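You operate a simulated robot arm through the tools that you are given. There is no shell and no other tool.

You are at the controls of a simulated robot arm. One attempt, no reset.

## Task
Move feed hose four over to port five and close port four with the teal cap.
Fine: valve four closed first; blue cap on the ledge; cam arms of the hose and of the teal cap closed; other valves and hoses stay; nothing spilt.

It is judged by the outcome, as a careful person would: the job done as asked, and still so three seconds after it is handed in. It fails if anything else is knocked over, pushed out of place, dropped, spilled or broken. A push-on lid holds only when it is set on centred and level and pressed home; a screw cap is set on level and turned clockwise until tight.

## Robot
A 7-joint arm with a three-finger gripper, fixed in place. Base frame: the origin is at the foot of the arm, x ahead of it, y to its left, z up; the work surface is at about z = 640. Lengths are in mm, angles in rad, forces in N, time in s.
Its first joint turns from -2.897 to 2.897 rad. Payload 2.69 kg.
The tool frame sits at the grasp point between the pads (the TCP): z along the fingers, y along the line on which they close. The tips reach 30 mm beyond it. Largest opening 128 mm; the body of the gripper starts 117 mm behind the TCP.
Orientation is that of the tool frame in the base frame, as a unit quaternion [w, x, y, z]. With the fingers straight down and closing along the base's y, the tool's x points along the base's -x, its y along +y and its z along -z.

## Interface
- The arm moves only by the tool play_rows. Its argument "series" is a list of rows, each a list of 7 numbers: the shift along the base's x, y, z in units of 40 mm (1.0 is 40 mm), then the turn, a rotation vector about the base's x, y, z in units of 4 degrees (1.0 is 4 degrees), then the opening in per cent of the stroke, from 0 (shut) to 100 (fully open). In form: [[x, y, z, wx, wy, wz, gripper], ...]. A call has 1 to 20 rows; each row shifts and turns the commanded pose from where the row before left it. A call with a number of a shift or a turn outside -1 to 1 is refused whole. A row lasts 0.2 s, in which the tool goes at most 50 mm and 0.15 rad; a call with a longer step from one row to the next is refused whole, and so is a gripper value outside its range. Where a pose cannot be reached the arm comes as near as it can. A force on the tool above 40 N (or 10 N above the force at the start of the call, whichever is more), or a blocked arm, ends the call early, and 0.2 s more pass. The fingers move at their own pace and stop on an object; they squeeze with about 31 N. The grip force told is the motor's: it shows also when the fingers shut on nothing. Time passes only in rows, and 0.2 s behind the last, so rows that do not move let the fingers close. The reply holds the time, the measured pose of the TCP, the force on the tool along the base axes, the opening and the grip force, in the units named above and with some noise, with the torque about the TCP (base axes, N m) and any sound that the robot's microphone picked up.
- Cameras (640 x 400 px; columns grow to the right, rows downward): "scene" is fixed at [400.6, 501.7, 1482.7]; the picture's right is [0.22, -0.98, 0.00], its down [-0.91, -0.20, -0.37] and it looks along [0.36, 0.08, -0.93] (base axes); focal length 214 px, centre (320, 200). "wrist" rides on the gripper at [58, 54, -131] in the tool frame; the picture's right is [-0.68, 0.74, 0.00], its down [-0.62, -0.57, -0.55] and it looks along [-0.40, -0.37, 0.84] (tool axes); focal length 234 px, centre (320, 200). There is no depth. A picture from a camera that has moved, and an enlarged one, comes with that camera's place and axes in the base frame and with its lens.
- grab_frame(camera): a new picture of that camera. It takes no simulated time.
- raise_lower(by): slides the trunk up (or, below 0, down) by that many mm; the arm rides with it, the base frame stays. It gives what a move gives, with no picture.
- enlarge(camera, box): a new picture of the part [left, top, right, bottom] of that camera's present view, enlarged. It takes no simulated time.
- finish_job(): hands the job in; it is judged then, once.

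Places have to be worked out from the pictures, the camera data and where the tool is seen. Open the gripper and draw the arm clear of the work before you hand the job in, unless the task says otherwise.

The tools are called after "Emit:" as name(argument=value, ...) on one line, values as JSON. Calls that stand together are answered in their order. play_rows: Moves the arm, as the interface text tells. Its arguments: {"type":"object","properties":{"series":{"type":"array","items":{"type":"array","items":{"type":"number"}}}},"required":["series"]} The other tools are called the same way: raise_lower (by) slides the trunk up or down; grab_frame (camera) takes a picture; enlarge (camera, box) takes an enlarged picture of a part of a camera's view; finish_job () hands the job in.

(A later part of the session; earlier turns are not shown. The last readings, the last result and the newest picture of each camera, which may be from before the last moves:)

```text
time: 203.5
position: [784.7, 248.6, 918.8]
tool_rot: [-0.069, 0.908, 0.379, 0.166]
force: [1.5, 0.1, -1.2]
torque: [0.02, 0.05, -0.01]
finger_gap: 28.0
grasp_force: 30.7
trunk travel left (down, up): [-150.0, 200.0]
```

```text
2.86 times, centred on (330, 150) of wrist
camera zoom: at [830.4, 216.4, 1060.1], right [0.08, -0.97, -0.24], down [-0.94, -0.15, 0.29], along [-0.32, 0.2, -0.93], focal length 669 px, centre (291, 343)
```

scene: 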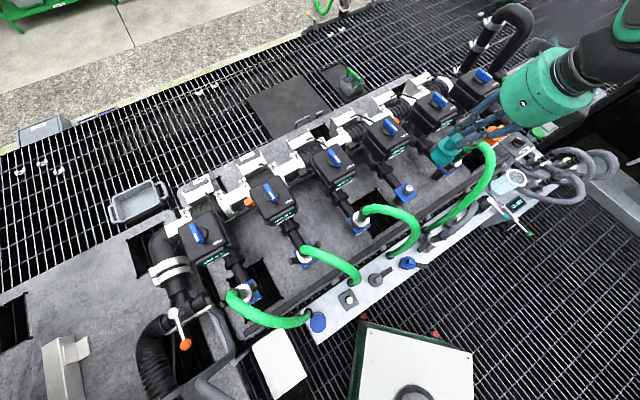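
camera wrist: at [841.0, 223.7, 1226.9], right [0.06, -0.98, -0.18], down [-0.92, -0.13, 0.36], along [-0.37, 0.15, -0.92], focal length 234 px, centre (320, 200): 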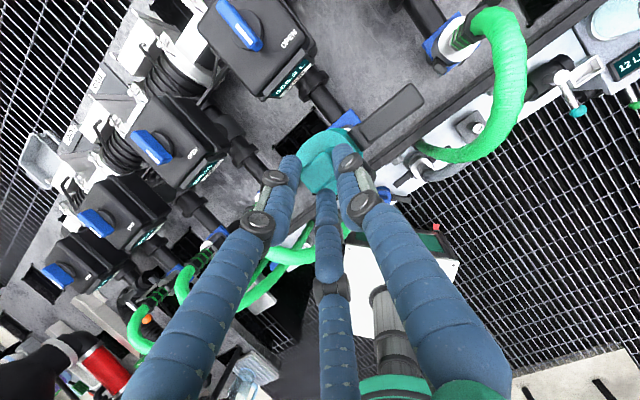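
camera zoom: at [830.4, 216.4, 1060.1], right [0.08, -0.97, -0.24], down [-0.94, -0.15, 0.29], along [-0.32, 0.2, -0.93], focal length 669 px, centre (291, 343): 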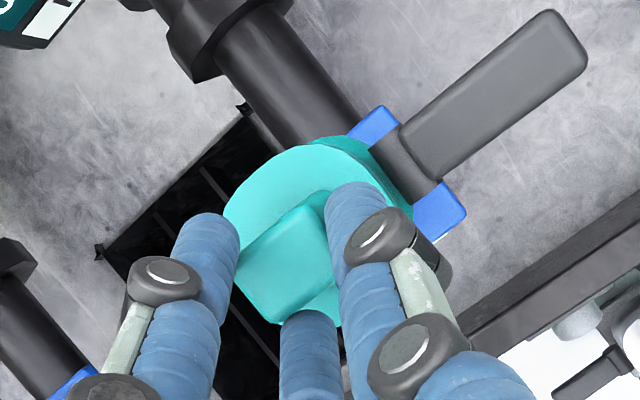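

The cap is centred over the stub within about 2 mm and nearly level. I lower it in small steps, watching the forces.

Emit:
play_rows(series=[[0, 0, -0.3, 0, 0, 0, 0], [0, 0, -0.3, 0, 0, 0, 0], [0, 0, -0.2, 0, 0, 0, 0], [0, 0, -0.2, 0, 0, 0, 0], [0, 0, 0, 0, 0, 0, 0]])

Emit:
enlarge(camera="scene", box=[385, 160, 435, 210])

Emit:
enlarge(camera="wrist", box=[250, 80, 410, 220])

```text
time: 204.7
position: [784.6, 248.0, 878.5]
tool_rot: [-0.068, 0.908, 0.378, 0.167]
force: [-0.3, -0.2, -2.3]
torque: [0.02, 0.04, -0.03]
finger_gap: 27.8
grasp_force: 31.3
trunk travel left (down, up): [-150.0, 200.0]
```

```text
8.00 times, centred on (410, 185) of scene
camera zoom: at [400.6, 501.7, 1482.7], right [0.22, -0.98, 0.0], down [-0.91, -0.2, -0.37], along [0.36, 0.08, -0.93], focal length 1716 px, centre (-400, 320)
```

zoom: 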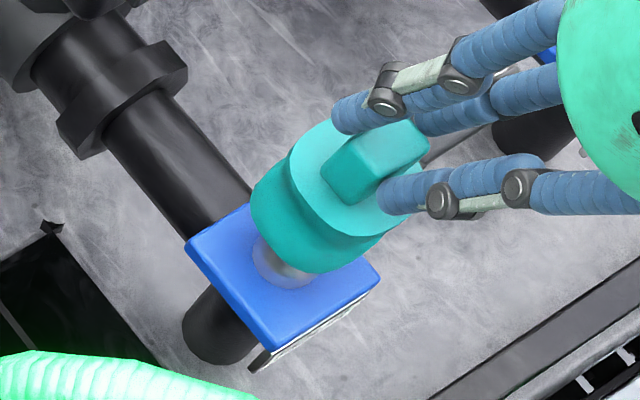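

```text
2.86 times, centred on (330, 150) of wrist
camera zoom: at [830.2, 215.9, 1020.9], right [0.08, -0.97, -0.24], down [-0.94, -0.15, 0.29], along [-0.32, 0.2, -0.93], focal length 669 px, centre (291, 343)
```

zoom: 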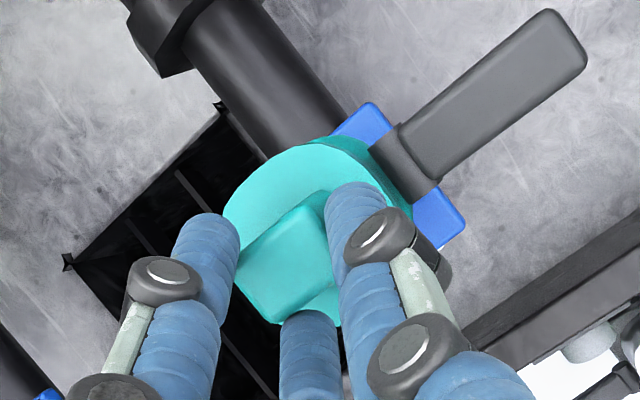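

The mouth is at stub-top height, within a few millimetres of centred. I shift 2 mm toward -y and lower gently, watching for resistance.

Emit:
play_rows(series=[[0, -0.04, -0.08, 0, 0, 0, 0], [0, 0, -0.1, 0, 0, 0, 0], [0, 0, -0.1, 0, 0, 0, 0], [0, 0, 0, 0, 0, 0, 0]])

Emit:
enlarge(camera="scene", box=[385, 160, 435, 210])

```text
time: 205.7
position: [785.6, 246.7, 869.1]
tool_rot: [-0.068, 0.908, 0.377, 0.167]
force: [0.1, 0.3, -1.3]
torque: [0.05, 0.03, -0.01]
finger_gap: 27.8
grasp_force: 30.6
trunk travel left (down, up): [-150.0, 200.0]
```

```text
8.00 times, centred on (410, 185) of scene
camera zoom: at [400.6, 501.7, 1482.7], right [0.22, -0.98, 0.0], down [-0.91, -0.2, -0.37], along [0.36, 0.08, -0.93], focal length 1716 px, centre (-400, 320)
```

zoom: 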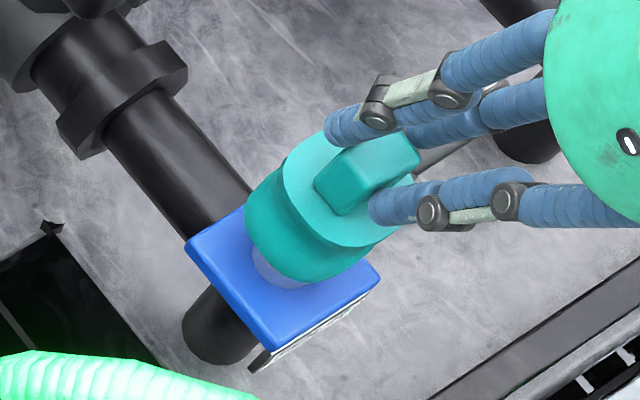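

No resistance: the mouth is going over the stub. I continue down.

Emit:
play_rows(series=[[0, 0, -0.15, 0, 0, 0, 0], [0, 0, -0.15, 0, 0, 0, 0], [0, 0, -0.15, 0, 0, 0, 0], [0, 0, -0.1, 0, 0, 0, 0], [0, 0, 0, 0, 0, 0, 0]])

Emit:
enlarge(camera="scene", box=[385, 160, 435, 210])

Emit:
enlarge(camera="wrist", box=[250, 80, 410, 220])

```text
time: 206.9
position: [784.2, 247.5, 845.7]
tool_rot: [-0.068, 0.908, 0.377, 0.168]
force: [-2.5, -1.5, -2.6]
torque: [-0.2, 0.23, -0.03]
finger_gap: 28.1
grasp_force: 30.5
trunk travel left (down, up): [-150.0, 200.0]
```

```text
8.00 times, centred on (410, 185) of scene
camera zoom: at [400.6, 501.7, 1482.7], right [0.22, -0.98, 0.0], down [-0.91, -0.2, -0.37], along [0.36, 0.08, -0.93], focal length 1716 px, centre (-400, 320)
```

zoom: 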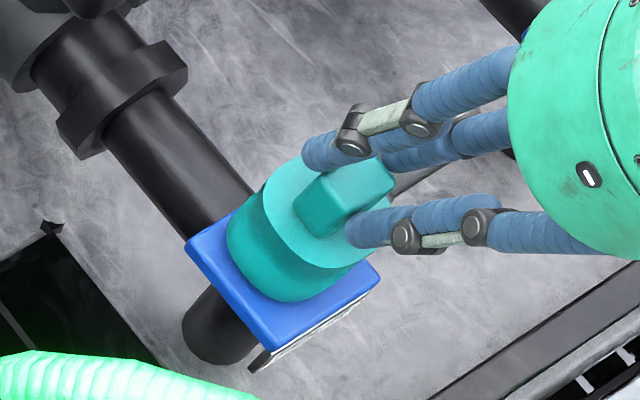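

```text
2.86 times, centred on (330, 150) of wrist
camera zoom: at [830.2, 215.4, 987.6], right [0.08, -0.97, -0.24], down [-0.94, -0.15, 0.29], along [-0.32, 0.2, -0.93], focal length 669 px, centre (291, 343)
```

zoom: 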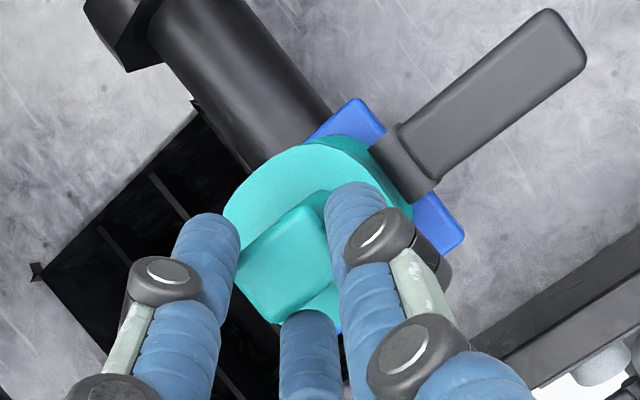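

The cap is almost down on the plate with only light side load. I lower the last part in 2–3 mm steps.

Emit:
play_rows(series=[[0, 0, -0.08, 0, 0, 0, 0], [0, 0, -0.08, 0, 0, 0, 0], [0, 0, -0.08, 0, 0, 0, 0], [0, 0, -0.06, 0, 0, 0, 0], [0, 0, 0, 0, 0, 0, 0]])

Emit:
enlarge(camera="scene", box=[385, 160, 435, 210])

```text
time: 207.8
position: [788.9, 243.6, 840.8]
tool_rot: [-0.068, 0.908, 0.377, 0.17]
force: [-13.0, -19.7, 20.4]
torque: [-0.34, 0.46, 0.07]
finger_gap: 11.5
grasp_force: 30.6
trunk travel left (down, up): [-150.0, 200.0]
stopped in row 4: the force on the tool passed its limit at 44 N (the readings are from after the stop); the commanded pose is now the measured one
```

```text
8.00 times, centred on (410, 185) of scene
camera zoom: at [400.6, 501.7, 1482.7], right [0.22, -0.98, 0.0], down [-0.91, -0.2, -0.37], along [0.36, 0.08, -0.93], focal length 1716 px, centre (-400, 320)
```

zoom: 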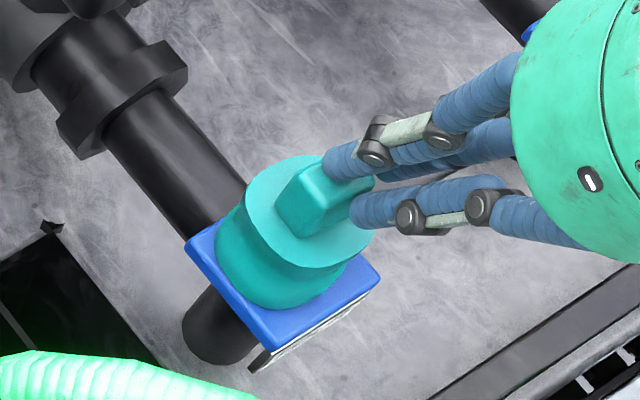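

The cap is down, and the fingers slipped up off the knob. I open them and back away along the tool axis.

Emit:
play_rows(series=[[0, 0, 0, 0, 0, 0, 30], [0, 0, 0, 0, 0, 0, 50], [-0.1, -0.1, 0.2, 0, 0, 0, 50], [-0.25, -0.25, 0.6, 0, 0, 0, 50], [-0.25, -0.25, 0.8, 0, 0, 0, 50], [0, 0, 1, 0, 0, 0, 50], [0, 0, 1, 0, 0, 0, 50], [0, 0, 0, 0, 0, 0, 50]])

Emit:
enlarge(camera="scene", box=[385, 160, 435, 210])

Emit:
grab_frame(camera="wrist")

```text
time: 209.6
position: [763.4, 221.7, 984.3]
tool_rot: [-0.068, 0.908, 0.377, 0.17]
force: [-0.3, -0.3, 0.5]
torque: [-0.01, -0.01, 0.0]
finger_gap: 63.9
grasp_force: 0.0
trunk travel left (down, up): [-150.0, 200.0]
```

```text
8.00 times, centred on (410, 185) of scene
camera zoom: at [400.6, 501.7, 1482.7], right [0.22, -0.98, 0.0], down [-0.91, -0.2, -0.37], along [0.36, 0.08, -0.93], focal length 1716 px, centre (-400, 320)
```

zoom: 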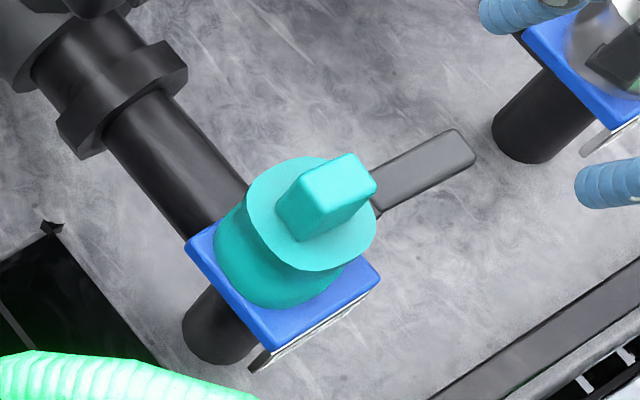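

```text
taken
camera wrist: at [807.3, 190.6, 1125.8], right [0.08, -0.97, -0.24], down [-0.95, -0.15, 0.29], along [-0.31, 0.21, -0.93], focal length 234 px, centre (320, 200)
```

wrist: 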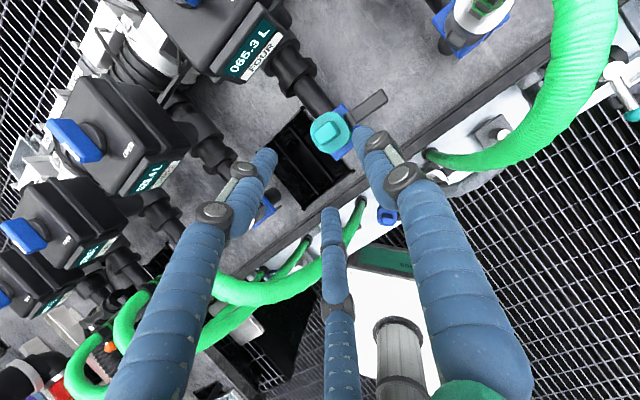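

The teal cap sits on port four with its arm still out. I bring the tool back to vertical, turn it, and come over the cap to centre it and press it home.

Emit:
play_rows(series=[[0, 0, 0.3, -0.707, 0.707, 0, 50], [0, 0, 0.3, -0.707, 0.707, 0, 50], [0, 0, 0.2, -0.707, 0.707, 0, 50], [0, 0, 0, -0.707, 0.707, 0, 50], [0, 0, 0, -0.707, 0.707, 0, 50], [0, 0, 0, -0.34, 0.34, 0, 50], [0.1, 0.13, 0, 0, 0, 1, 50], [0.1, 0.13, 0, 0, 0, 1, 50], [0.1, 0.13, 0, 0, 0, 1, 50], [0.1, 0.13, 0, 0, 0, 1, 50], [0.1, 0.13, 0, 0, 0, 1, 50], [0.1, 0.13, 0, 0, 0, 1, 50], [0.1, 0.13, 0, 0, 0, 1, 50], [0, 0, 0, 0, 0, 1, 50], [0, 0, 0, 0, 0, 1, 50], [0, 0, 0, 0, 0, 1, 50], [0, 0, 0, 0, 0, 1, 50], [0, 0, 0, 0, 0, 1, 50], [0, 0, 0, 0, 0, 1, 50], [0, 0, 0, 0, 0, 1, 50]])

Emit:
play_rows(series=[[0, 0, 0, 0, 0, 1, 50], [0, 0, 0, 0, 0, 1, 50], [0, 0, 0, 0, 0, 1, 50], [0, 0, 0, 0, 0, 1, 50], [0, 0, 0, 0, 0, 1, 50], [0, 0, 0, 0, 0, 1, 50], [0, 0, 0, 0, 0, 1, 50], [0, 0, 0, 0, 0, 1, 50], [0, 0, 0, 0, 0, 0.5, 50], [0, 0, 0, 0, 0, 0, 50]])

Emit:
grab_frame(camera="wrist")

Emit:
enlarge(camera="wrist", box=[250, 60, 400, 190])

```text
time: 213.8
position: [792.5, 258.4, 1014.5]
tool_rot: [0.007, 0.635, 0.773, -0.003]
force: [-0.4, 1.1, -0.3]
torque: [0.0, -0.03, 0.01]
finger_gap: 63.9
grasp_force: 0.1
trunk travel left (down, up): [-150.0, 200.0]
```

```text
time: 216.0
position: [791.6, 259.1, 1015.5]
tool_rot: [0.007, 0.38, 0.925, 0.0]
force: [1.9, 0.0, 0.0]
torque: [-0.03, 0.0, 0.02]
finger_gap: 63.9
grasp_force: 0.1
trunk travel left (down, up): [-150.0, 200.0]
```

```text
taken
camera wrist: at [788.5, 338.7, 1144.0], right [1.0, 0.05, 0.01], down [0.03, -0.83, 0.55], along [0.04, -0.55, -0.83], focal length 234 px, centre (320, 200)
```

wrist: 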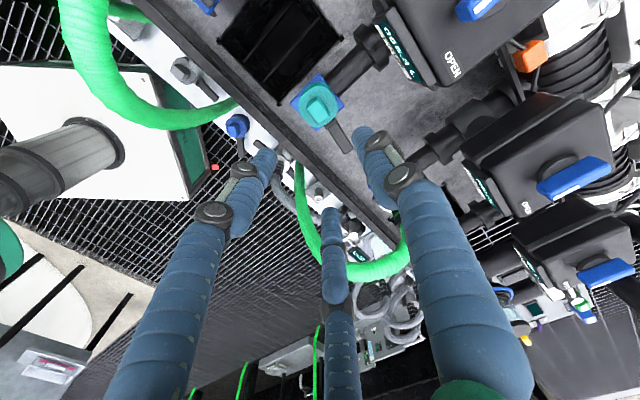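

```text
3.08 times, centred on (325, 125) of wrist
camera zoom: at [788.5, 338.7, 1144.0], right [1.0, 0.05, 0.01], down [0.03, -0.83, 0.55], along [0.04, -0.55, -0.83], focal length 720 px, centre (305, 431)
```

zoom: 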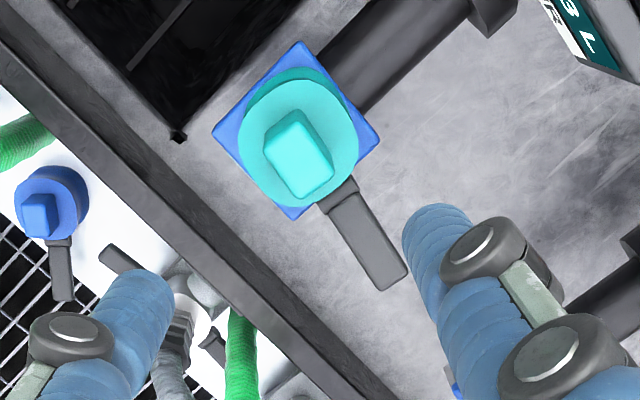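

Seen from above, the cap leans about 7° toward +y, so it is not fully home. I go down around its knob at (795, 263), grip it upright with the vertical tool, and will press it down on the axis.

Emit:
play_rows(series=[[0.085, 0.1, -0.8, 0, 0, 0, 50], [0, 0, -1, 0, 0, 0, 50], [0, 0, -1, 0, 0, 0, 50], [0, 0, -1, 0, 0, 0, 50], [0, 0, -0.6, 0, 0, 0, 50], [0, 0, 0, 0, 0, 0, 50]])

Emit:
enlarge(camera="wrist", box=[240, 80, 400, 220])

```text
time: 217.4
position: [796.5, 263.9, 838.9]
tool_rot: [0.007, 0.381, 0.924, -0.001]
force: [0.5, -0.4, -0.1]
torque: [-0.02, -0.03, -0.04]
finger_gap: 64.4
grasp_force: 0.0
trunk travel left (down, up): [-150.0, 200.0]
```

```text
2.86 times, centred on (320, 150) of wrist
camera zoom: at [792.7, 343.1, 967.5], right [1.0, 0.04, 0.01], down [0.03, -0.83, 0.55], along [0.04, -0.55, -0.83], focal length 669 px, centre (320, 343)
```

zoom: 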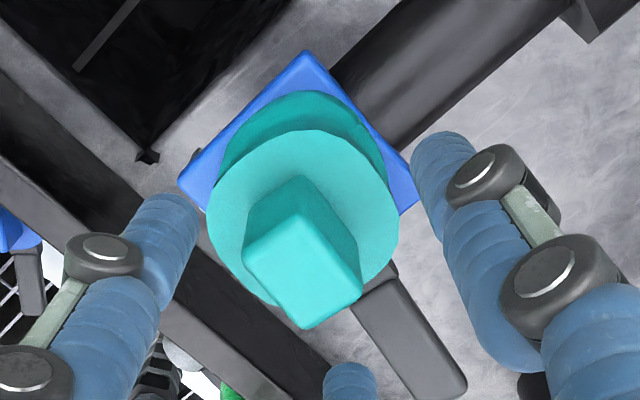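

The knob is at about (792, 261). I shift to it, lower to grip height and close.

Emit:
play_rows(series=[[-0.1, -0.07, -0.1, 0, 0, 0, 50], [0, 0, -0.3, 0, 0, 0, 50], [0, 0, 0, 0, 0, 0, 40], [0, 0, 0, 0, 0, 0, 25], [0, 0, 0, 0, 0, 0, 10], [0, 0, 0, 0, 0, 0, 5]])

Emit:
enlarge(camera="wrist", box=[240, 80, 400, 220])

Emit:
enlarge(camera="scene", box=[385, 160, 435, 210])

```text
time: 218.8
position: [792.0, 259.7, 822.1]
tool_rot: [0.008, 0.382, 0.924, -0.001]
force: [-0.6, -0.2, -1.2]
torque: [-0.02, 0.03, 0.02]
finger_gap: 33.7
grasp_force: 20.1
trunk travel left (down, up): [-150.0, 200.0]
```

```text
2.86 times, centred on (320, 150) of wrist
camera zoom: at [788.2, 340.0, 951.0], right [1.0, 0.04, 0.01], down [0.03, -0.83, 0.56], along [0.04, -0.55, -0.83], focal length 669 px, centre (320, 343)
```

zoom: 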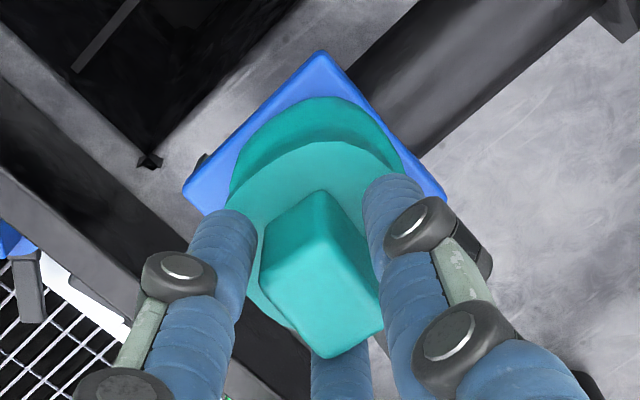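

```text
8.00 times, centred on (410, 185) of scene
camera zoom: at [400.6, 501.7, 1482.7], right [0.22, -0.98, 0.0], down [-0.91, -0.2, -0.37], along [0.36, 0.08, -0.93], focal length 1716 px, centre (-400, 320)
```

zoom: 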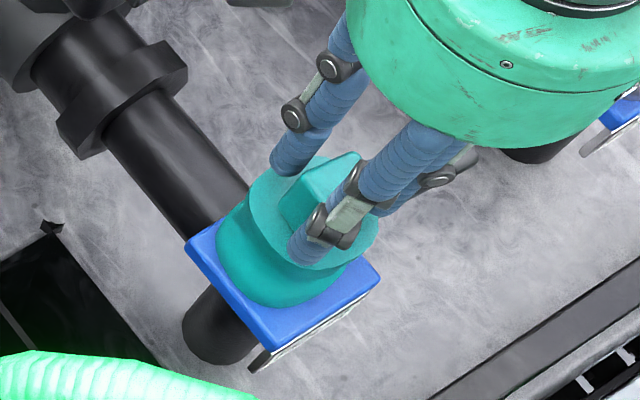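

Gripped squarely (33.7 mm, as with the blue cap). I move to the axis and press down to seat it.

Emit:
play_rows(series=[[0, 0, 0, 0, 0, 0, 0], [0.04, -0.08, 0, 0, 0, 0, 0], [0, 0, -0.05, 0, 0, 0, 0], [0, 0, -0.05, 0, 0, 0, 0], [0, 0, -0.05, 0, 0, 0, 0], [0, 0, 0, 0, 0, 0, 0]])

Emit:
enlarge(camera="scene", box=[385, 160, 435, 210])

```text
time: 220.2
position: [793.7, 257.4, 819.9]
tool_rot: [0.009, 0.382, 0.924, 0.001]
force: [-5.6, 4.7, 27.1]
torque: [0.22, 0.51, -0.05]
finger_gap: 33.7
grasp_force: 31.0
trunk travel left (down, up): [-150.0, 200.0]
```

```text
8.00 times, centred on (410, 185) of scene
camera zoom: at [400.6, 501.7, 1482.7], right [0.22, -0.98, 0.0], down [-0.91, -0.2, -0.37], along [0.36, 0.08, -0.93], focal length 1716 px, centre (-400, 320)
```

zoom: 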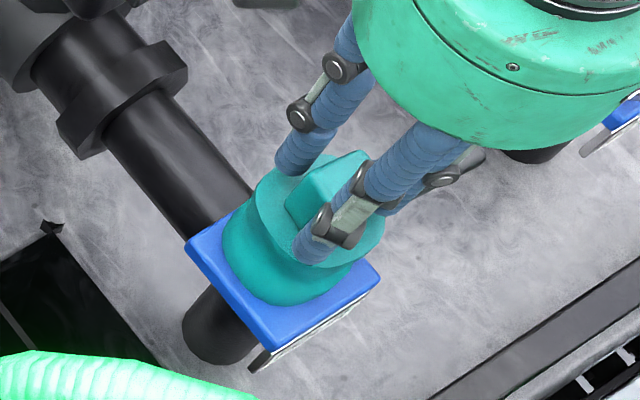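

The plate is felt at 27 N with the cap held upright on the axis. I ease off, open and rise to check it.

Emit:
play_rows(series=[[0, 0, 0.03, 0, 0, 0, 0], [0, 0, 0, 0, 0, 0, 25], [0, 0, 0, 0, 0, 0, 50], [0, 0, 0.3, 0, 0, 0, 50], [0, 0, 1, 0, 0, 0, 50], [0, 0, 1, 0, 0, 0, 50], [0, 0, 1, 0, 0, 0, 50], [0, 0, 1, 0, 0, 0, 50], [0, 0, 0.6, 0, 0, 0, 50], [0, 0, 0, 0, 0, 0, 50]])

Emit:
enlarge(camera="wrist", box=[250, 60, 400, 190])

Emit:
enlarge(camera="scene", box=[385, 160, 435, 210])

```text
time: 222.4
position: [792.5, 255.0, 1015.2]
tool_rot: [0.007, 0.381, 0.924, -0.001]
force: [-0.9, -0.2, -0.6]
torque: [0.02, 0.0, 0.02]
finger_gap: 64.3
grasp_force: 0.2
trunk travel left (down, up): [-150.0, 200.0]
```

```text
3.08 times, centred on (325, 125) of wrist
camera zoom: at [788.4, 335.5, 1144.4], right [1.0, 0.04, 0.01], down [0.03, -0.83, 0.56], along [0.04, -0.55, -0.83], focal length 720 px, centre (305, 431)
```

zoom: 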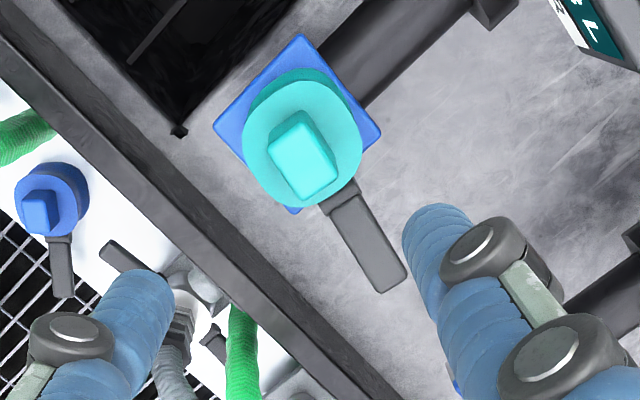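

```text
8.00 times, centred on (410, 185) of scene
camera zoom: at [400.6, 501.7, 1482.7], right [0.22, -0.98, 0.0], down [-0.91, -0.2, -0.37], along [0.36, 0.08, -0.93], focal length 1716 px, centre (-400, 320)
```

zoom: 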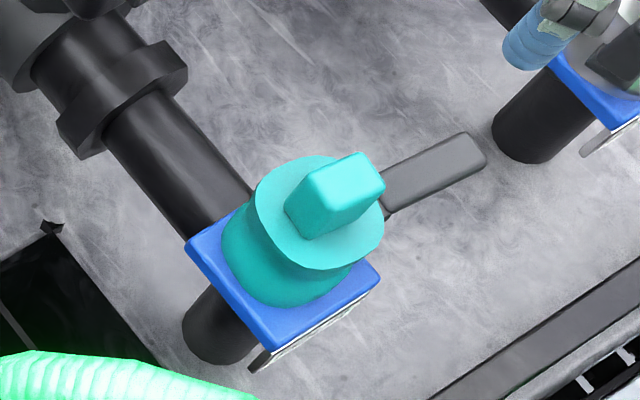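

The cap is now level but about 3–4 mm off toward the far side (the three-jaw grip holds a square knob slightly off the tool axis). I regrip and shift it by (-2, -3.4) to centre it, then press again.

Emit:
play_rows(series=[[0.03, 0.06, -0.8, 0, 0, 0, 50], [0, 0, -1, 0, 0, 0, 50], [0, 0, -1, 0, 0, 0, 50], [0, 0, -1, 0, 0, 0, 50], [0, 0, -0.7, 0, 0, 0, 50], [0, 0, -0.3, 0, 0, 0, 50], [0, 0, 0, 0, 0, 0, 35], [0, 0, 0, 0, 0, 0, 20], [0, 0, 0, 0, 0, 0, 5], [0, 0, 0, 0, 0, 0, 5]])

Emit:
play_rows(series=[[-0.05, -0.085, 0, 0, 0, 0, 0], [0, 0, -0.06, 0, 0, 0, 0], [0, 0, -0.06, 0, 0, 0, 0], [0, 0, 0, 0, 0, 0, 0]])

```text
time: 224.6
position: [793.3, 258.8, 821.2]
tool_rot: [0.007, 0.382, 0.924, 0.0]
force: [-0.6, 0.2, -0.3]
torque: [-0.01, 0.07, 0.01]
finger_gap: 35.1
grasp_force: 21.0
trunk travel left (down, up): [-150.0, 200.0]
```

```text
time: 225.6
position: [793.5, 254.4, 818.3]
tool_rot: [0.01, 0.382, 0.924, 0.0]
force: [-5.9, 2.9, 27.5]
torque: [0.12, 0.47, -0.17]
finger_gap: 35.2
grasp_force: 30.9
trunk travel left (down, up): [-150.0, 200.0]
```

Centred to within about 2 mm and pressed with 27 N. I release and rise, then set up to close its arm with the post-finger method.

Emit:
play_rows(series=[[0, 0, 0.03, 0, 0, 0, 0], [0, 0, 0, 0, 0, 0, 25], [0, 0, 0, 0, 0, 0, 62.5], [0, 0, 0.3, 0, 0, 0, 62.5], [0, 0, 1, 0, 0, 0, 62.5], [0, 0, 1, 0, 0, 0, 62.5], [0, 0, 1, 0, 0, 0, 62.5], [0, 0, 1, 0, 0, 0, 62.5], [0, 0, 0.6, 0, 0, 0, 62.5], [0, 0, 0, 0, 0, 0, 62.5]])

Emit:
enlarge(camera="wrist", box=[250, 60, 400, 190])

Emit:
enlarge(camera="scene", box=[385, 160, 435, 210])

```text
time: 227.8
position: [794.0, 254.9, 1014.0]
tool_rot: [0.007, 0.382, 0.924, -0.001]
force: [-1.1, -0.3, -0.1]
torque: [-0.03, -0.03, 0.02]
finger_gap: 79.7
grasp_force: 0.0
trunk travel left (down, up): [-150.0, 200.0]
```

```text
3.08 times, centred on (325, 125) of wrist
camera zoom: at [788.9, 335.2, 1143.6], right [1.0, 0.04, 0.01], down [0.03, -0.83, 0.56], along [0.04, -0.55, -0.83], focal length 720 px, centre (305, 431)
```

zoom: 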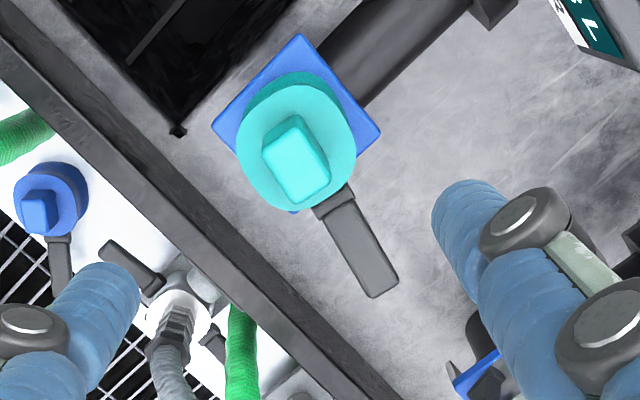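

```text
8.00 times, centred on (410, 185) of scene
camera zoom: at [400.6, 501.7, 1482.7], right [0.22, -0.98, 0.0], down [-0.91, -0.2, -0.37], along [0.36, 0.08, -0.93], focal length 1716 px, centre (-400, 320)
```

zoom: 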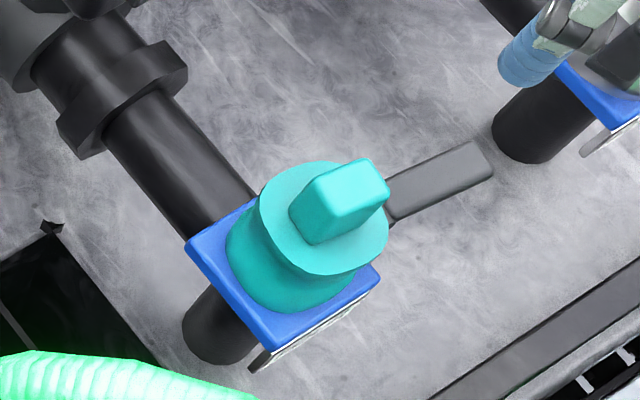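

Now the teal cap is centred and level (disc offset matches the reference). Its arm points at heading about -55°, tip near (847, 183). I move to the far side with a post finger just beyond the arm's tip, staying clear of hose five.

Emit:
play_rows(series=[[0.174, -0.103, 0, 0, 0, 0.9375, 62.5], [0.174, -0.103, 0, 0, 0, 0.9375, 62.5], [0.174, -0.103, 0, 0, 0, 0.9375, 62.5], [0.174, -0.103, 0, 0, 0, 0.9375, 62.5], [0.174, -0.103, 0, 0, 0, 0.9375, 62.5], [0.174, -0.103, 0, 0, 0, 0.9375, 62.5], [0.174, -0.103, 0, 0, 0, 0.9375, 62.5], [0.174, -0.103, 0, 0, 0, 0.9375, 62.5], [0.174, -0.103, 0, 0, 0, 0.9375, 62.5], [0.174, -0.103, 0, 0, 0, 0.9375, 62.5], [0.174, -0.103, 0, 0, 0, 0.9375, 62.5], [0.174, -0.103, 0, 0, 0, 0.9375, 62.5], [0.174, -0.103, 0, 0, 0, 0.9375, 62.5], [0.174, -0.103, 0, 0, 0, 0.9375, 62.5], [0, 0, -0.8, 0, 0, 0, 62.5], [0, 0, 0, 0, 0, 0, 62.5]])

Emit:
grab_frame(camera="wrist")

Emit:
enlarge(camera="wrist", box=[190, 60, 350, 200])

```text
time: 231.2
position: [890.5, 198.4, 981.2]
tool_rot: [0.007, -0.066, 0.998, 0.003]
force: [0.6, 0.1, -1.1]
torque: [0.0, 0.04, -0.02]
finger_gap: 79.8
grasp_force: 0.2
trunk travel left (down, up): [-150.0, 200.0]
```

```text
taken
camera wrist: at [825.3, 242.9, 1110.2], right [0.57, 0.82, 0.01], down [0.68, -0.48, 0.55], along [0.46, -0.31, -0.83], focal length 234 px, centre (320, 200)
```

wrist: 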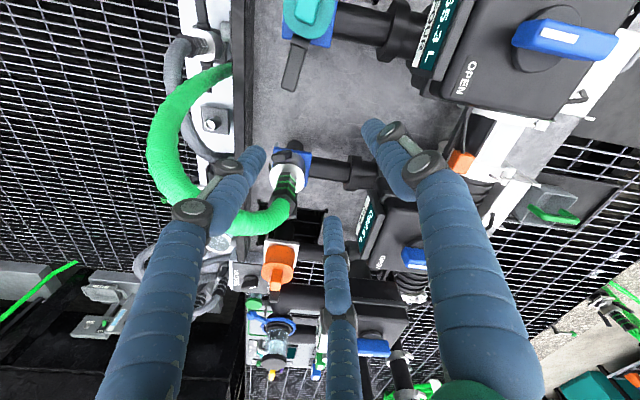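

```text
2.86 times, centred on (270, 130) of wrist
camera zoom: at [825.3, 242.9, 1110.2], right [0.57, 0.82, 0.01], down [0.68, -0.48, 0.55], along [0.46, -0.31, -0.83], focal length 669 px, centre (463, 400)
```

zoom: 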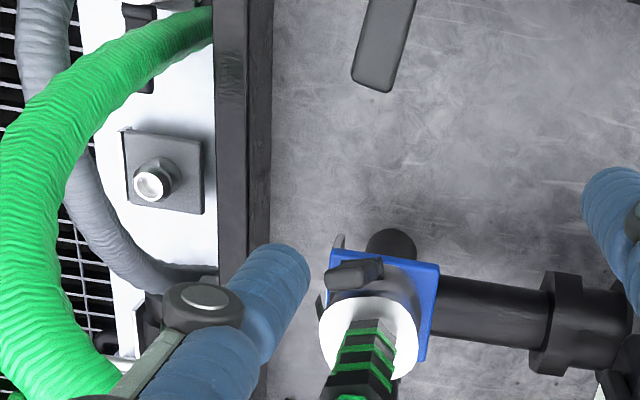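

The finger is on the arm's line at r = 104, beyond its tip (r = 89). I descend to arm height.

Emit:
play_rows(series=[[0, 0, -1, 0, 0, 0, 62.5], [0, 0, -1, 0, 0, 0, 62.5], [0, 0, -1, 0, 0, 0, 62.5], [0, 0, -1, 0, 0, 0, 62.5], [0, 0, -0.6, 0, 0, 0, 62.5], [0, 0, -0.25, 0, 0, 0, 62.5], [0, 0, 0, 0, 0, 0, 62.5]])

Emit:
enlarge(camera="wrist", box=[190, 40, 350, 180])

Emit:
enlarge(camera="scene", box=[385, 130, 475, 210])

```text
time: 232.8
position: [891.5, 198.7, 788.3]
tool_rot: [0.007, -0.066, 0.998, 0.003]
force: [-0.6, 0.3, -0.6]
torque: [-0.02, -0.01, 0.02]
finger_gap: 80.2
grasp_force: 0.1
trunk travel left (down, up): [-150.0, 200.0]
```

```text
2.86 times, centred on (270, 110) of wrist
camera zoom: at [826.3, 243.7, 917.9], right [0.57, 0.82, 0.01], down [0.68, -0.48, 0.55], along [0.46, -0.31, -0.83], focal length 669 px, centre (463, 457)
```

zoom: 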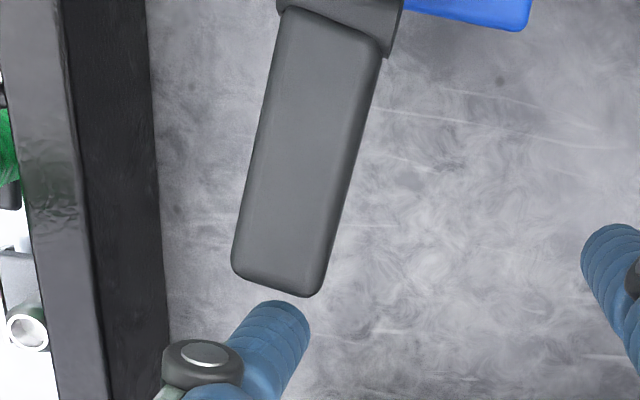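

```text
5.00 times, centred on (430, 170) of scene
camera zoom: at [400.6, 501.7, 1482.7], right [0.22, -0.98, 0.0], down [-0.91, -0.2, -0.37], along [0.36, 0.08, -0.93], focal length 1072 px, centre (-230, 350)
```

zoom: 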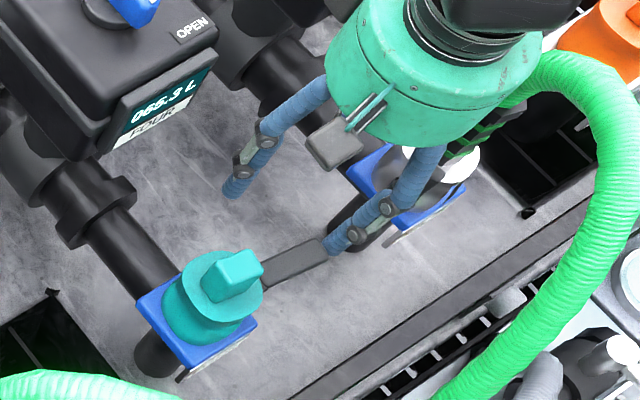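

The finger sits right at the arm's end. I make contact and begin the arc inward and up.

Emit:
play_rows(series=[[-0.071, 0.103, 0, 0, 0, 0, 62.5], [-0.06, 0.087, 0, 0, 0, 0, 62.5], [-0.02, 0.029, 0.18, 0, 0, 0, 62.5], [-0.031, 0.045, 0.175, 0, 0, 0, 62.5], [-0.042, 0.062, 0.168, 0, 0, 0, 62.5], [0, 0, 0, 0, 0, 0, 62.5]])

Emit:
enlarge(camera="wrist", box=[190, 40, 350, 180])

Emit:
enlarge(camera="scene", box=[385, 130, 475, 210])

```text
time: 234.2
position: [882.6, 210.5, 809.3]
tool_rot: [0.007, -0.066, 0.998, 0.002]
force: [0.0, -0.7, -0.1]
torque: [-0.03, 0.0, 0.06]
finger_gap: 79.9
grasp_force: 0.0
trunk travel left (down, up): [-150.0, 200.0]
```

```text
2.86 times, centred on (270, 110) of wrist
camera zoom: at [816.6, 255.3, 938.9], right [0.57, 0.82, 0.01], down [0.68, -0.48, 0.56], along [0.46, -0.31, -0.83], focal length 669 px, centre (463, 457)
```

zoom: 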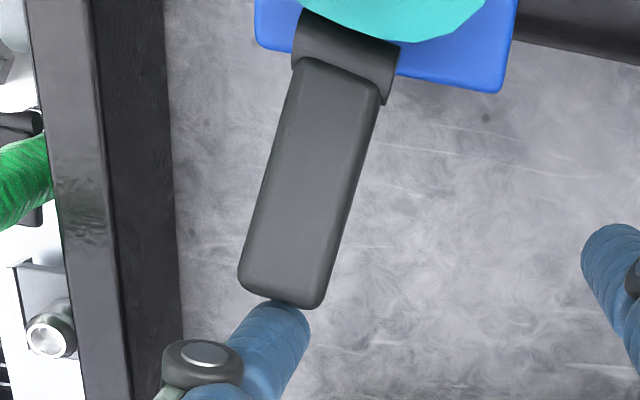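

```text
5.00 times, centred on (430, 170) of scene
camera zoom: at [400.6, 501.7, 1482.7], right [0.22, -0.98, 0.0], down [-0.91, -0.2, -0.37], along [0.36, 0.08, -0.93], focal length 1072 px, centre (-230, 350)
```

zoom: 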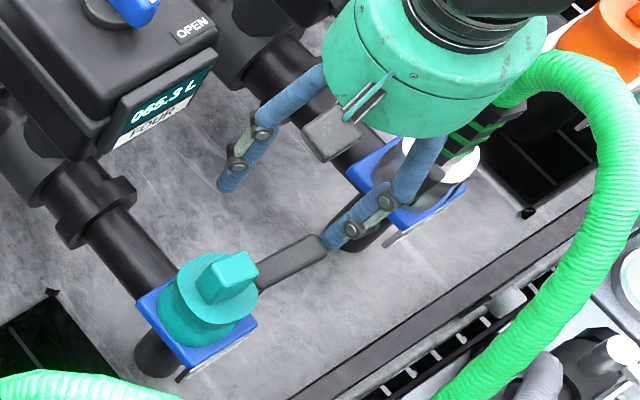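

The arm begins to lift (the cap shifts slightly within its play). I continue along the arc.

Emit:
play_rows(series=[[-0.055, 0.08, 0.155, 0, 0, 0, 62.5], [-0.064, 0.093, 0.143, 0, 0, 0, 62.5], [-0.074, 0.107, 0.13, 0, 0, 0, 62.5], [0, 0, 0, 0, 0, 0, 62.5]])

Emit:
enlarge(camera="wrist", box=[190, 40, 350, 180])

Emit:
enlarge(camera="scene", box=[385, 130, 475, 210])

```text
time: 235.2
position: [873.8, 220.4, 824.5]
tool_rot: [0.006, -0.066, 0.998, 0.003]
force: [0.2, -0.8, 0.1]
torque: [0.02, -0.03, -0.02]
finger_gap: 80.2
grasp_force: 0.0
trunk travel left (down, up): [-150.0, 200.0]
```

```text
2.86 times, centred on (270, 110) of wrist
camera zoom: at [807.9, 266.7, 955.0], right [0.57, 0.82, 0.01], down [0.68, -0.48, 0.55], along [0.46, -0.31, -0.83], focal length 669 px, centre (463, 457)
```

zoom: 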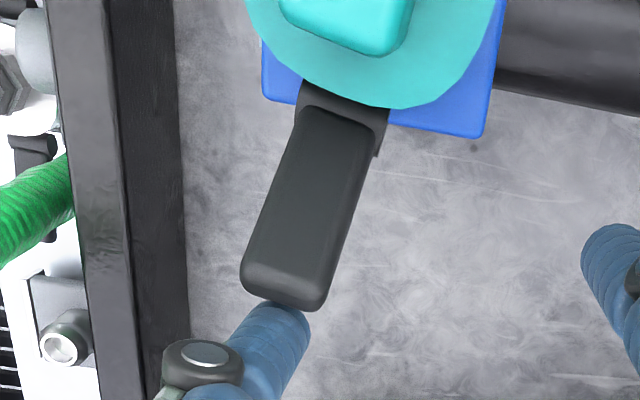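

```text
5.00 times, centred on (430, 170) of scene
camera zoom: at [400.6, 501.7, 1482.7], right [0.22, -0.98, 0.0], down [-0.91, -0.2, -0.37], along [0.36, 0.08, -0.93], focal length 1072 px, centre (-230, 350)
```

zoom: 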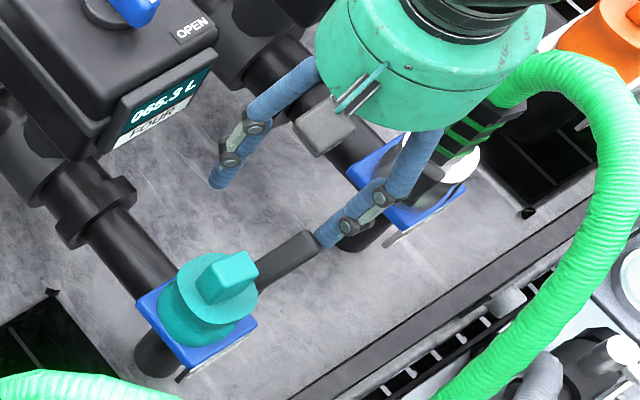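

The arm keeps rising, and the cap stays put. I continue.

Emit:
play_rows(series=[[-0.082, 0.119, 0.11, 0, 0, 0, 62.5], [-0.091, 0.132, 0.08, 0, 0, 0, 62.5], [-0.085, 0.124, 0.04, 0, 0, 0, 62.5], [0, 0, 0, 0, 0, 0, 62.5]])

Emit:
enlarge(camera="wrist", box=[190, 40, 350, 180])

Emit:
enlarge(camera="scene", box=[385, 130, 475, 210])

```text
time: 236.2
position: [863.5, 236.5, 835.5]
tool_rot: [0.007, -0.066, 0.998, 0.003]
force: [6.3, -9.8, 0.0]
torque: [-0.2, -0.08, 0.57]
finger_gap: 80.5
grasp_force: 0.1
trunk travel left (down, up): [-150.0, 200.0]
```

```text
2.86 times, centred on (270, 110) of wrist
camera zoom: at [798.6, 281.2, 964.9], right [0.57, 0.82, 0.01], down [0.68, -0.48, 0.56], along [0.46, -0.31, -0.83], focal length 669 px, centre (463, 457)
```

zoom: 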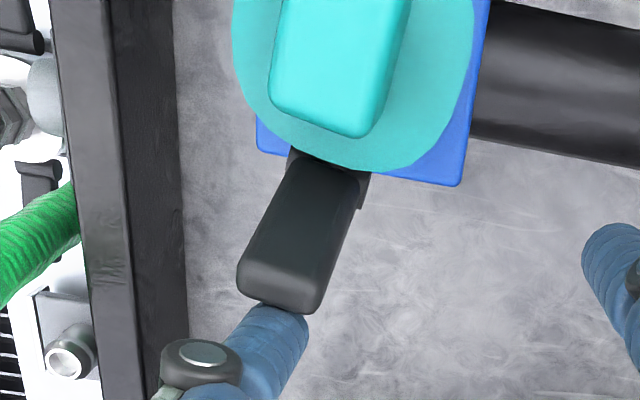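

```text
5.00 times, centred on (430, 170) of scene
camera zoom: at [400.6, 501.7, 1482.7], right [0.22, -0.98, 0.0], down [-0.91, -0.2, -0.37], along [0.36, 0.08, -0.93], focal length 1072 px, centre (-230, 350)
```

zoom: 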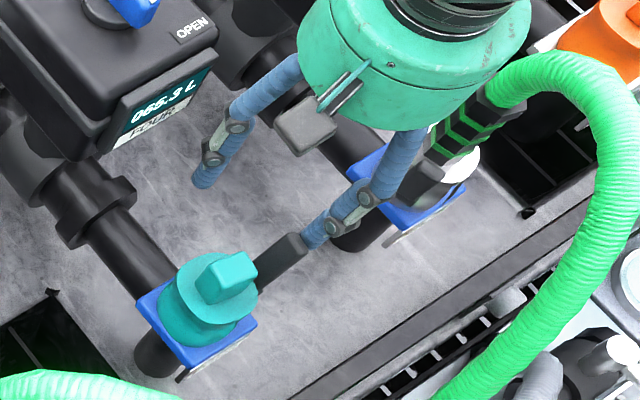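

Resistance begins with the tip about 49 mm from the axis. I press the last few millimetres until it stops.

Emit:
play_rows(series=[[-0.04, 0.058, 0, 0, 0, 0, 62.5], [-0.04, 0.058, 0, 0, 0, 0, 62.5], [-0.04, 0.058, 0, 0, 0, 0, 62.5], [0, 0, 0, 0, 0, 0, 62.5]])

Emit:
enlarge(camera="wrist", box=[190, 40, 350, 180])

Emit:
enlarge(camera="scene", box=[385, 150, 435, 210])

```text
time: 236.8
position: [862.8, 236.9, 835.0]
tool_rot: [0.009, -0.067, 0.998, 0.002]
force: [4.8, -11.4, -2.2]
torque: [-0.19, -0.11, 0.58]
finger_gap: 81.6
grasp_force: 0.8
trunk travel left (down, up): [-150.0, 200.0]
stopped in row 3: the force on the tool passed its limit at 44 N (the readings are from after the stop); the commanded pose is now the measured one
```

```text
2.86 times, centred on (270, 110) of wrist
camera zoom: at [798.0, 282.2, 965.7], right [0.57, 0.82, 0.01], down [0.68, -0.48, 0.56], along [0.47, -0.31, -0.83], focal length 669 px, centre (463, 457)
```

zoom: 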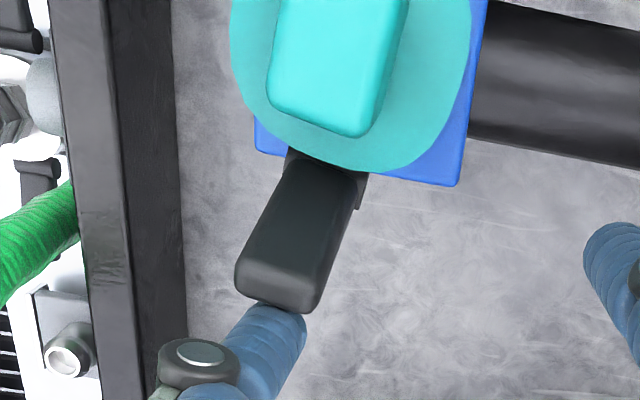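

```text
6.67 times, centred on (410, 180) of scene
camera zoom: at [400.6, 501.7, 1482.7], right [0.22, -0.98, 0.0], down [-0.91, -0.2, -0.37], along [0.36, 0.08, -0.93], focal length 1430 px, centre (-280, 333)
```

zoom: 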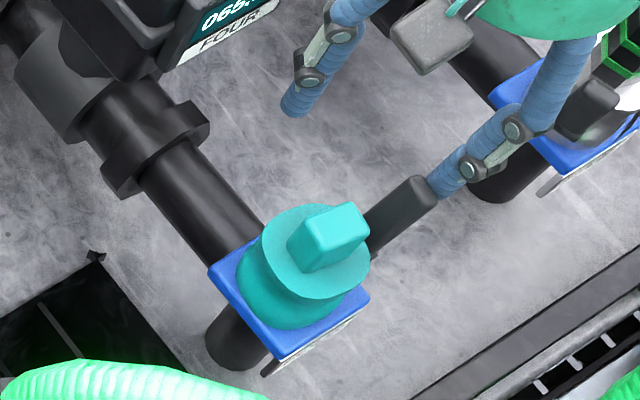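

The arm's tip is at the closed position (about 49 mm out) and holds 44 N. I back off outward, rise and check the cap.

Emit:
play_rows(series=[[0.1, -0.145, 0, 0, 0, 0, 62.5], [0.13, -0.19, 0.3, 0, 0, 0, 62.5], [0, 0, 0.9, 0, 0, 0, 62.5], [0, 0, 1, 0, 0, 0, 62.5], [0, 0, 1, 0, 0, 0, 62.5], [0, 0, 1, 0, 0, 0, 62.5], [0, 0, 0.4, 0, 0, 0, 62.5], [0, 0, 0, 0, 0, 0, 62.5]])

Emit:
grab_frame(camera="wrist")

Emit:
enlarge(camera="scene", box=[385, 150, 435, 210])

Emit:
enlarge(camera="wrist", box=[240, 0, 380, 110])

```text
time: 238.7
position: [871.3, 226.6, 1021.1]
tool_rot: [0.008, -0.066, 0.998, 0.003]
force: [0.3, 0.1, -0.4]
torque: [0.02, 0.0, -0.02]
finger_gap: 79.9
grasp_force: 0.1
trunk travel left (down, up): [-150.0, 200.0]
```

```text
taken
camera wrist: at [805.2, 270.8, 1149.4], right [0.57, 0.82, 0.01], down [0.68, -0.48, 0.56], along [0.46, -0.31, -0.83], focal length 234 px, centre (320, 200)
```

wrist: 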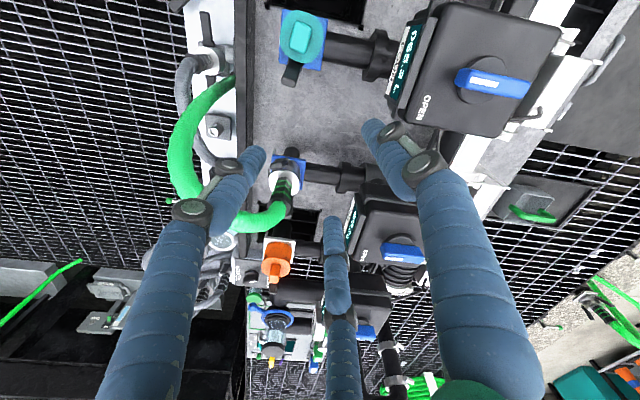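

```text
6.67 times, centred on (410, 180) of scene
camera zoom: at [400.6, 501.7, 1482.7], right [0.22, -0.98, 0.0], down [-0.91, -0.2, -0.37], along [0.36, 0.08, -0.93], focal length 1430 px, centre (-280, 333)
```

zoom: 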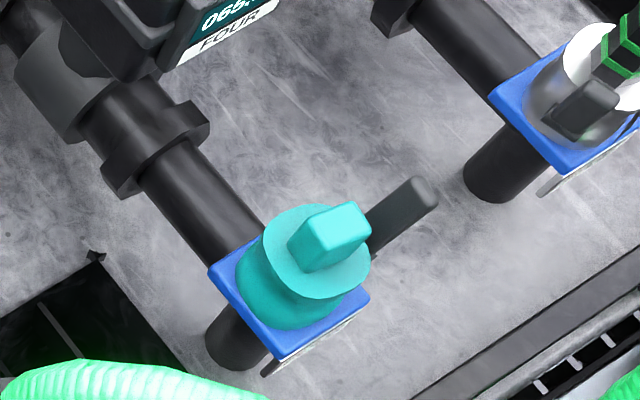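

```text
3.64 times, centred on (310, 55) of wrist
camera zoom: at [805.2, 270.8, 1149.4], right [0.57, 0.82, 0.01], down [0.68, -0.48, 0.56], along [0.46, -0.31, -0.83], focal length 852 px, centre (356, 727)
```

zoom: 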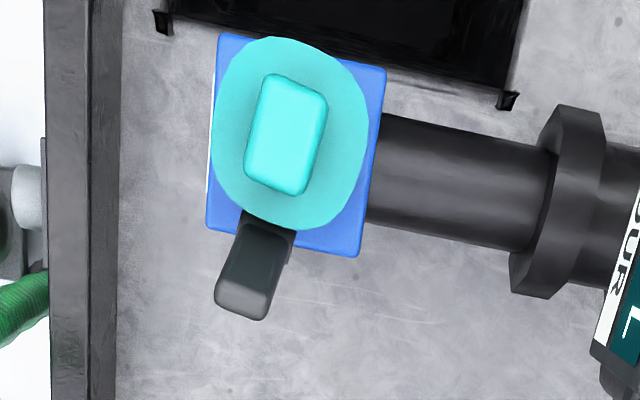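

The arm stands closed. The cap was nudged about 4 mm within its play, still level. I do a gentle pull test on its knob to confirm it is latched, with the fingers arranged away from the arm.

Emit:
play_rows(series=[[-0.28, 0.1, 0, 0, 0, 0.98, 50], [-0.28, 0.11, 0, 0, 0, 0.98, 50], [-0.28, 0.11, 0, 0, 0, 0.98, 50], [-0.28, 0.11, 0, 0, 0, 0.98, 50], [-0.28, 0.11, 0, 0, 0, 0.98, 50], [-0.28, 0.11, 0, 0, 0, 0.98, 50], [-0.27, 0.11, 0, 0, 0, 0.98, 50], [0, 0, -0.9, 0, 0, 0, 50], [0, 0, -1, 0, 0, 0, 50], [0, 0, -1, 0, 0, 0, 50], [0, 0, 0, 0, 0, 0, 50]])

Emit:
grab_frame(camera="wrist")

Emit:
enlarge(camera="wrist", box=[240, 60, 400, 200])

```text
time: 241.1
position: [793.7, 255.5, 904.5]
tool_rot: [0.008, -0.302, 0.953, 0.004]
force: [1.2, 0.4, -1.0]
torque: [0.01, 0.01, -0.02]
finger_gap: 63.7
grasp_force: 0.2
trunk travel left (down, up): [-150.0, 200.0]
```

```text
taken
camera wrist: at [715.0, 264.9, 1033.1], right [0.13, 0.99, 0.01], down [0.82, -0.12, 0.56], along [0.55, -0.06, -0.83], focal length 234 px, centre (320, 200)
```

wrist: 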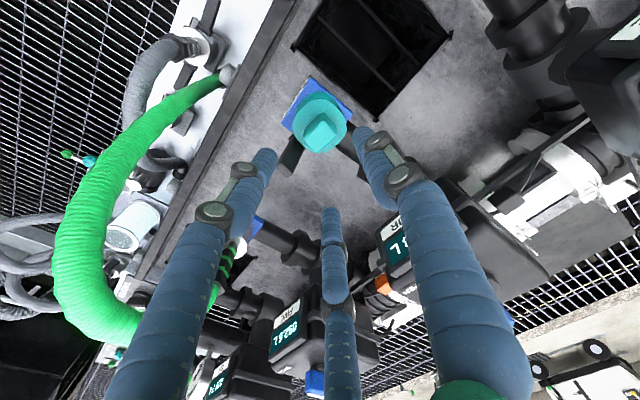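

```text
2.86 times, centred on (320, 130) of wrist
camera zoom: at [715.0, 264.9, 1033.1], right [0.13, 0.99, 0.01], down [0.82, -0.12, 0.56], along [0.55, -0.06, -0.83], focal length 669 px, centre (320, 400)
```

zoom: 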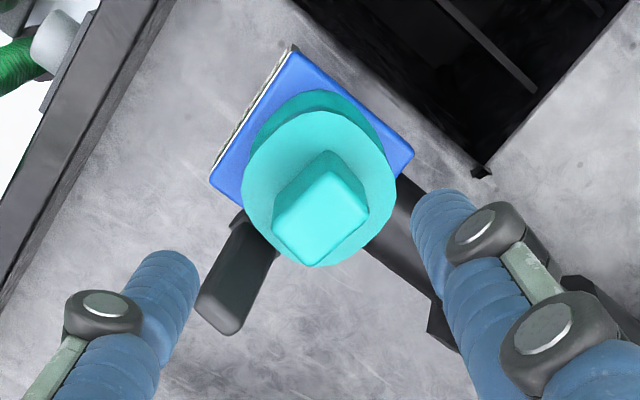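

The fingers straddle the knob clear of the arm. I adjust slightly, descend and grip.

Emit:
play_rows(series=[[-0.04, -0.04, -0.6, 0, 0, 0, 50], [0, 0, -0.8, 0, 0, 0, 50], [0, 0, -0.5, 0, 0, 0, 50], [0, 0, -0.1, 0, 0, 0, 50], [0, 0, 0, 0, 0, 0, 40], [0, 0, 0, 0, 0, 0, 25], [0, 0, 0, 0, 0, 0, 10], [0, 0, 0, 0, 0, 0, 5], [0, 0, 0, 0, 0, 0, 0]])

Emit:
enlarge(camera="wrist", box=[240, 80, 400, 220])

```text
time: 243.1
position: [790.9, 255.2, 824.6]
tool_rot: [0.007, -0.302, 0.953, 0.004]
force: [-22.3, 29.2, 8.7]
torque: [1.23, 1.21, 0.01]
finger_gap: 27.3
grasp_force: 30.5
trunk travel left (down, up): [-150.0, 200.0]
```

```text
2.86 times, centred on (320, 150) of wrist
camera zoom: at [711.6, 264.3, 954.4], right [0.13, 0.99, 0.01], down [0.82, -0.12, 0.56], along [0.55, -0.06, -0.83], focal length 669 px, centre (320, 343)
```

zoom: 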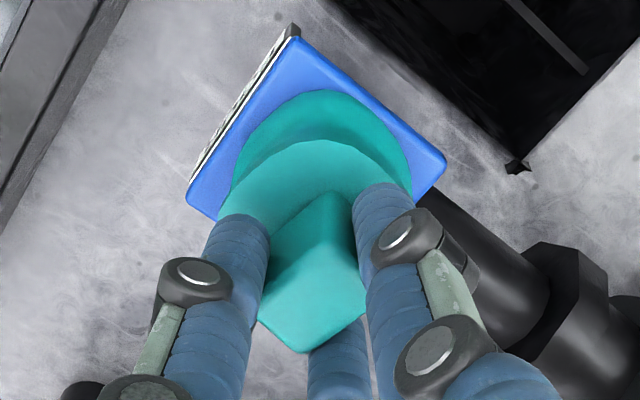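

The cap resists 37 N sideways without moving, a good sign. I pull up a few millimetres to test vertically.

Emit:
play_rows(series=[[-0.04, 0.06, 0.03, 0, 0, 0, 0], [0, 0, 0.06, 0, 0, 0, 0], [0, 0, 0, 0, 0, 0, 0]])

```text
time: 243.8
position: [790.1, 256.2, 825.9]
tool_rot: [0.007, -0.301, 0.954, 0.004]
force: [-3.9, 6.6, -20.9]
torque: [-0.04, 0.27, 0.04]
finger_gap: 26.9
grasp_force: 30.4
trunk travel left (down, up): [-150.0, 200.0]
```

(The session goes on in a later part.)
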